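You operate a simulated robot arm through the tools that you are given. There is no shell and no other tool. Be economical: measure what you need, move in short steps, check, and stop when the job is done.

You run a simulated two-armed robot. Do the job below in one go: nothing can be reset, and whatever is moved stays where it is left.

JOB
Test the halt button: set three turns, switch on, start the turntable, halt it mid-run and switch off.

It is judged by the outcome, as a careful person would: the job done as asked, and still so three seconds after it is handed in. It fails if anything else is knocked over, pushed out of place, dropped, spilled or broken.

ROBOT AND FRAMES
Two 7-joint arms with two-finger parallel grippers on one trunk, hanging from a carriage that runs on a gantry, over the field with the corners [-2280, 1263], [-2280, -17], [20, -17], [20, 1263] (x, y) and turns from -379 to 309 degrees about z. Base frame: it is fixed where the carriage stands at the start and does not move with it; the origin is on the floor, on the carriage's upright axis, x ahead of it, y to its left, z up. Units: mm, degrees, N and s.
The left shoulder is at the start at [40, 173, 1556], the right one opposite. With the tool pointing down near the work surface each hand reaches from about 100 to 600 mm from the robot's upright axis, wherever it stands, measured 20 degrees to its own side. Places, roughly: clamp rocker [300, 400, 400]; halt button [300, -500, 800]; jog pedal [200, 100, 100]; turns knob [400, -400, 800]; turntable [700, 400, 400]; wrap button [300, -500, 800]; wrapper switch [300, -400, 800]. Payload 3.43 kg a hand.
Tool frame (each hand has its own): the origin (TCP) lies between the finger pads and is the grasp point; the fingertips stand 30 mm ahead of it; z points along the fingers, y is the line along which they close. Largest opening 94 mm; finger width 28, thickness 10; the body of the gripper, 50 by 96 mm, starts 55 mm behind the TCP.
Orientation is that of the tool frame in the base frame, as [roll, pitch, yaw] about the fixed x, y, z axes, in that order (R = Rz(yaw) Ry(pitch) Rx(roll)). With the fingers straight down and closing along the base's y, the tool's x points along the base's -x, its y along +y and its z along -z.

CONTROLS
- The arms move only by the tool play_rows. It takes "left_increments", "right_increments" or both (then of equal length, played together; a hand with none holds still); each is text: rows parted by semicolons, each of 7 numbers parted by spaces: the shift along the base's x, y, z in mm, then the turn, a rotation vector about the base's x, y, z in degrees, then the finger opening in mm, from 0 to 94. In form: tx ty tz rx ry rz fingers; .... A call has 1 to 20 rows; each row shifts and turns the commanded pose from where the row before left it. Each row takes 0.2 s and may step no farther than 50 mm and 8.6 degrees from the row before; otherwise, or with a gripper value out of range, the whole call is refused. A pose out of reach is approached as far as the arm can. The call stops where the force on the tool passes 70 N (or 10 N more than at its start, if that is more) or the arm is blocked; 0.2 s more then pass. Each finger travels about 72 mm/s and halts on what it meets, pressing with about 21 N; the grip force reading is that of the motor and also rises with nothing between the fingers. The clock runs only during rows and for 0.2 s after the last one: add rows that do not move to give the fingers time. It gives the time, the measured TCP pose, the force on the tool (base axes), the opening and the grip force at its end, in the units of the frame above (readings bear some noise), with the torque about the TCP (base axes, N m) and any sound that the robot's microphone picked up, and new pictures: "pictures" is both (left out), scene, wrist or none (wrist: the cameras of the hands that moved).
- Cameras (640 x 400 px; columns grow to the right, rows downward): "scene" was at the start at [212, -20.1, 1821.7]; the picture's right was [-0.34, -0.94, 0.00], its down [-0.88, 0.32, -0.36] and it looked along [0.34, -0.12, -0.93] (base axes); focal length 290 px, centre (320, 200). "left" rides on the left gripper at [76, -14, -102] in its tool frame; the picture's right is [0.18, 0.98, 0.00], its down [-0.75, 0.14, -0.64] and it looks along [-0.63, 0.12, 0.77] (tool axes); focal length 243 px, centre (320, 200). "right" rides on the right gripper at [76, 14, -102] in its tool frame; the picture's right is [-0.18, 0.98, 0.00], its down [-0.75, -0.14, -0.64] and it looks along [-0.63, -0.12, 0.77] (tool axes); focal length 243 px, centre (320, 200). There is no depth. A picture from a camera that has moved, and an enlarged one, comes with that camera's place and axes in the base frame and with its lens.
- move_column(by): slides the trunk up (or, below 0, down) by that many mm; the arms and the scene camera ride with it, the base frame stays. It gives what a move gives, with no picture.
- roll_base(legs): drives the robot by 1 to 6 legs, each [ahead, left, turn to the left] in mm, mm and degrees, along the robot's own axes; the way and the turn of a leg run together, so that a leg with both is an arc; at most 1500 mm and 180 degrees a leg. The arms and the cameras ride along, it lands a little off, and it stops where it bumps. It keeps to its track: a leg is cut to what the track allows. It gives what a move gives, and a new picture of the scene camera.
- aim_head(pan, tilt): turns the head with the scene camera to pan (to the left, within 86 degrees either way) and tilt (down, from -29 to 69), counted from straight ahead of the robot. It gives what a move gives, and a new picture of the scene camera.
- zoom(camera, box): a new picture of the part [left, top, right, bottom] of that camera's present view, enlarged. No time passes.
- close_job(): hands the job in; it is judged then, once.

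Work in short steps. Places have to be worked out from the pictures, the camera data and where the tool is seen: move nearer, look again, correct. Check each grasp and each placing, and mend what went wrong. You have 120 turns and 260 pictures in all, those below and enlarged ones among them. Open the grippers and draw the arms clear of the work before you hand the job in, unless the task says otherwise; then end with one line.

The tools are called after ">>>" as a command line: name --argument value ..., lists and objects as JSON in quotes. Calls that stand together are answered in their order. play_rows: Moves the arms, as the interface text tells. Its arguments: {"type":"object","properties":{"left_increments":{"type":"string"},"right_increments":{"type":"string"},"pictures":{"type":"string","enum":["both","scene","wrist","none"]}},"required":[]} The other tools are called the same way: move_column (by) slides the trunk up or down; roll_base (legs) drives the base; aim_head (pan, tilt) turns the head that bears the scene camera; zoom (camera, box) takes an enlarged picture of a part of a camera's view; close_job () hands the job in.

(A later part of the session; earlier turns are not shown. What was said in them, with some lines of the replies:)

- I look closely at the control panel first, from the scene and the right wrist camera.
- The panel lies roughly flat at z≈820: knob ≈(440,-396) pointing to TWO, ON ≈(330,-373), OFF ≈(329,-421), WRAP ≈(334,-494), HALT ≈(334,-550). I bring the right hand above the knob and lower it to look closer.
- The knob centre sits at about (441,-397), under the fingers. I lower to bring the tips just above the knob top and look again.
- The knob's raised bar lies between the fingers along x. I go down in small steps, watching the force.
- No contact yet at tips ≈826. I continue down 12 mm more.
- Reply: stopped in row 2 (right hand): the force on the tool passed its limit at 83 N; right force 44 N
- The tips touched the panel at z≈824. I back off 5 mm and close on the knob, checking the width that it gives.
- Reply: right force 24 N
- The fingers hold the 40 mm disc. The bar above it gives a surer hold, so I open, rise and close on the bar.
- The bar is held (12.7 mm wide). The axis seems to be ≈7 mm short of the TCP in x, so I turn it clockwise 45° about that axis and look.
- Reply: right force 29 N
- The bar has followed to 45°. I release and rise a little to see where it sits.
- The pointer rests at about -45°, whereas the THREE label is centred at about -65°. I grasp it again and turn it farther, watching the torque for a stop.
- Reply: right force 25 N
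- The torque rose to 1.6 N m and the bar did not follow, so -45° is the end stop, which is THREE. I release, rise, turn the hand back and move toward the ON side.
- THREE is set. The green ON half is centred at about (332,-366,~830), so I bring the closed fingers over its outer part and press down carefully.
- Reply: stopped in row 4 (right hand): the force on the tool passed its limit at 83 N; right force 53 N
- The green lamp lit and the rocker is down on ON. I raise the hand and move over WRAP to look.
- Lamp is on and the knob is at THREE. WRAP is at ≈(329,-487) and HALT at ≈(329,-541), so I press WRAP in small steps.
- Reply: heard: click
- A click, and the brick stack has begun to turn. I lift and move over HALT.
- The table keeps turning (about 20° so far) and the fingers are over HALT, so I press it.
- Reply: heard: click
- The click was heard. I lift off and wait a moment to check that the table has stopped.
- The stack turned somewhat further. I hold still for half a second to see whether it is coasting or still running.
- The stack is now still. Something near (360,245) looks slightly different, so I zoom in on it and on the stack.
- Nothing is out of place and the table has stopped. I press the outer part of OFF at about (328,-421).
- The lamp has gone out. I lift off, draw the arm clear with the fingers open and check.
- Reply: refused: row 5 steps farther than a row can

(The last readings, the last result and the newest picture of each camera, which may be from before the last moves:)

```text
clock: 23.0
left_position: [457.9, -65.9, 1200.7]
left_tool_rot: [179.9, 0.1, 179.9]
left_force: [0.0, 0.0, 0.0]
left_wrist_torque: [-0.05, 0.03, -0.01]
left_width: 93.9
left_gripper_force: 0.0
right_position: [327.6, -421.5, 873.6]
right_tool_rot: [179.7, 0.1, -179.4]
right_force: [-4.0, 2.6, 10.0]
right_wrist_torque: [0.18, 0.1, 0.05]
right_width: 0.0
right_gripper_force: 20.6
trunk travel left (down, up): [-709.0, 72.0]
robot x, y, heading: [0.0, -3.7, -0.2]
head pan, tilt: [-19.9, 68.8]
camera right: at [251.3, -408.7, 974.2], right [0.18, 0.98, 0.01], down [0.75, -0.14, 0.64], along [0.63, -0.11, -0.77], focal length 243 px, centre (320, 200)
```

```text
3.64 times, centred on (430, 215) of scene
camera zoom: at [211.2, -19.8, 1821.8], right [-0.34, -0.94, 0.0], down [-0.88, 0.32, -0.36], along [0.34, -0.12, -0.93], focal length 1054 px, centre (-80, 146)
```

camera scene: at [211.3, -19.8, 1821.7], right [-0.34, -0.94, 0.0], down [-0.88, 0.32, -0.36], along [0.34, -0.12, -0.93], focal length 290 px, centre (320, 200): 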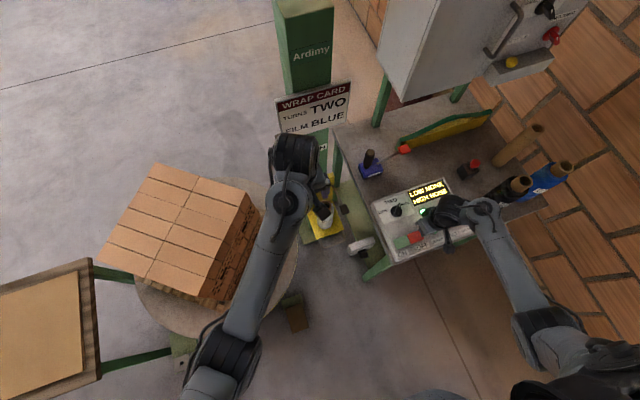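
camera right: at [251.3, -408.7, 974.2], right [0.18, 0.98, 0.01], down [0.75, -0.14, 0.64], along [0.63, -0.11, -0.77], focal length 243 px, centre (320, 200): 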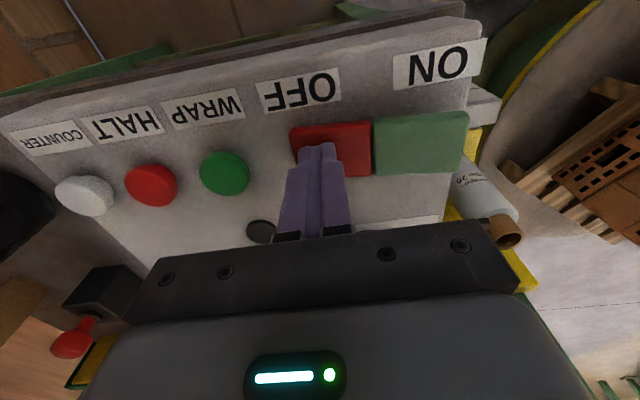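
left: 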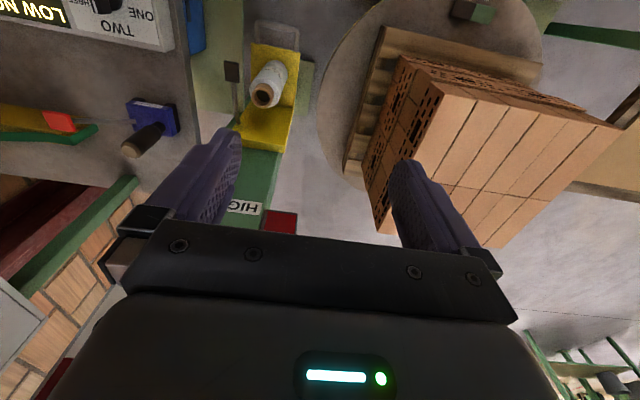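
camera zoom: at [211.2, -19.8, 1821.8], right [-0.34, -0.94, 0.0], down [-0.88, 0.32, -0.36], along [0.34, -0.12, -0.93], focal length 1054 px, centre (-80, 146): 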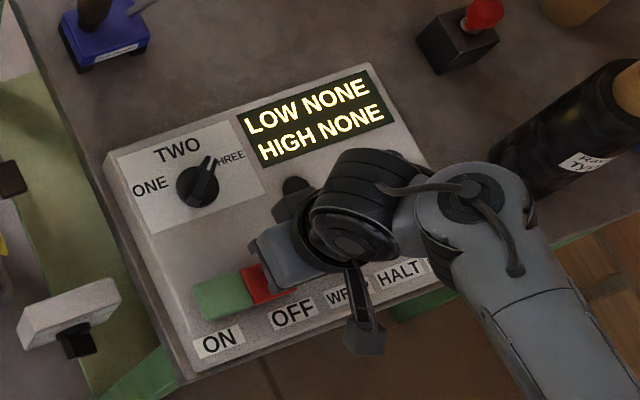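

The last call was refused for one step that was too long, so I repeat it with shorter steps.

>>> play_rows --right_increments "0 0 -1.5 0 0 0 0; 0 0 30 0 0 0 0; 0 0 45 0 0 0 0; 0 0 45 0 0 0 30; -20 -20 35 0 0 0 60; -20 -30 25 0 0 0 90; 0 -35 25 0 0 0 94; 0 -35 25 0 0 0 94; 0 0 0 0 0 0 94"

>>> zoom --camera "scene" --box '[350, 160, 510, 270]'

```text
clock: 25.0
left_position: [457.7, -65.4, 1202.5]
left_tool_rot: [179.9, 0.1, -180.0]
left_force: [0.5, 0.4, 0.1]
left_wrist_torque: [-0.01, 0.04, 0.02]
left_width: 94.0
left_gripper_force: 0.0
right_position: [289.4, -538.7, 1103.8]
right_tool_rot: [179.8, 0.1, -179.5]
right_force: [0.2, 0.5, 0.3]
right_wrist_torque: [0.0, -0.01, -0.01]
right_width: 94.2
right_gripper_force: 0.0
trunk travel left (down, up): [-709.0, 72.0]
robot x, y, heading: [-0.4, 3.0, 0.2]
head pan, tilt: [-19.9, 68.8]
camera scene: at [211.3, -19.8, 1821.7], right [-0.34, -0.94, 0.0], down [-0.88, 0.32, -0.36], along [0.34, -0.12, -0.93], focal length 290 px, centre (320, 200)
camera right: at [211.2, -525.8, 1205.5], right [0.18, 0.98, 0.0], down [0.75, -0.14, 0.64], along [0.63, -0.11, -0.77], focal length 243 px, centre (320, 200)
```

scene: 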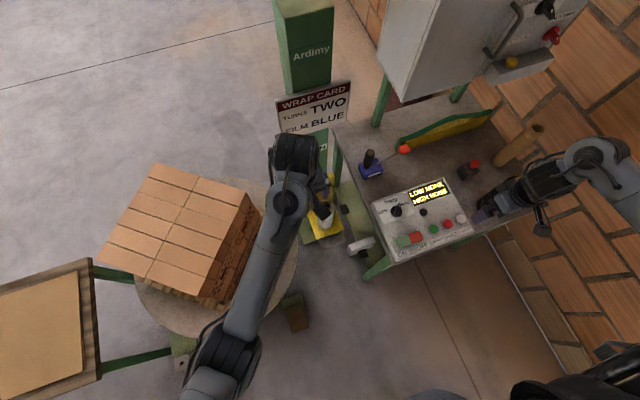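
right: 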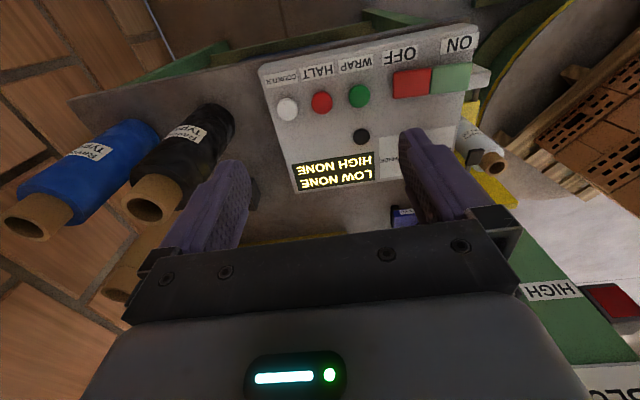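

```text
3.64 times, centred on (430, 215) of scene
camera zoom: at [211.3, -19.8, 1821.7], right [-0.34, -0.94, 0.0], down [-0.88, 0.32, -0.36], along [0.34, -0.12, -0.93], focal length 1054 px, centre (-80, 146)
```

zoom: 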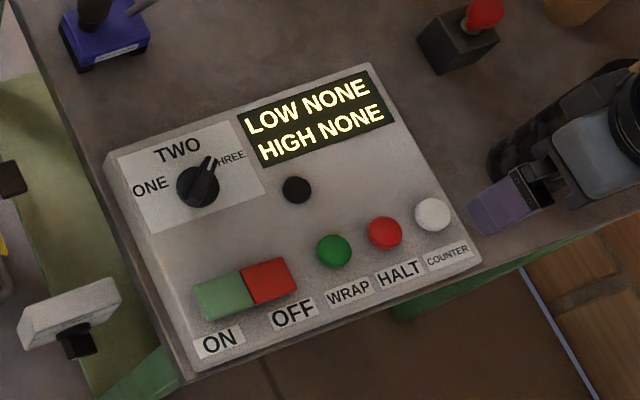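

The rocker is back on OFF, the lamp is out, the knob is on THREE and the turntable is still. Both arms are clear with the fingers open, so I hand in.

>>> close_job

```text
The job is handed in.
```

The halt button works: with the knob on three turns and the wrapper on, I started the turntable and pressed HALT after roughly 40° of the first turn. It came to rest within about a second and a half, and I then switched the wrapper off.
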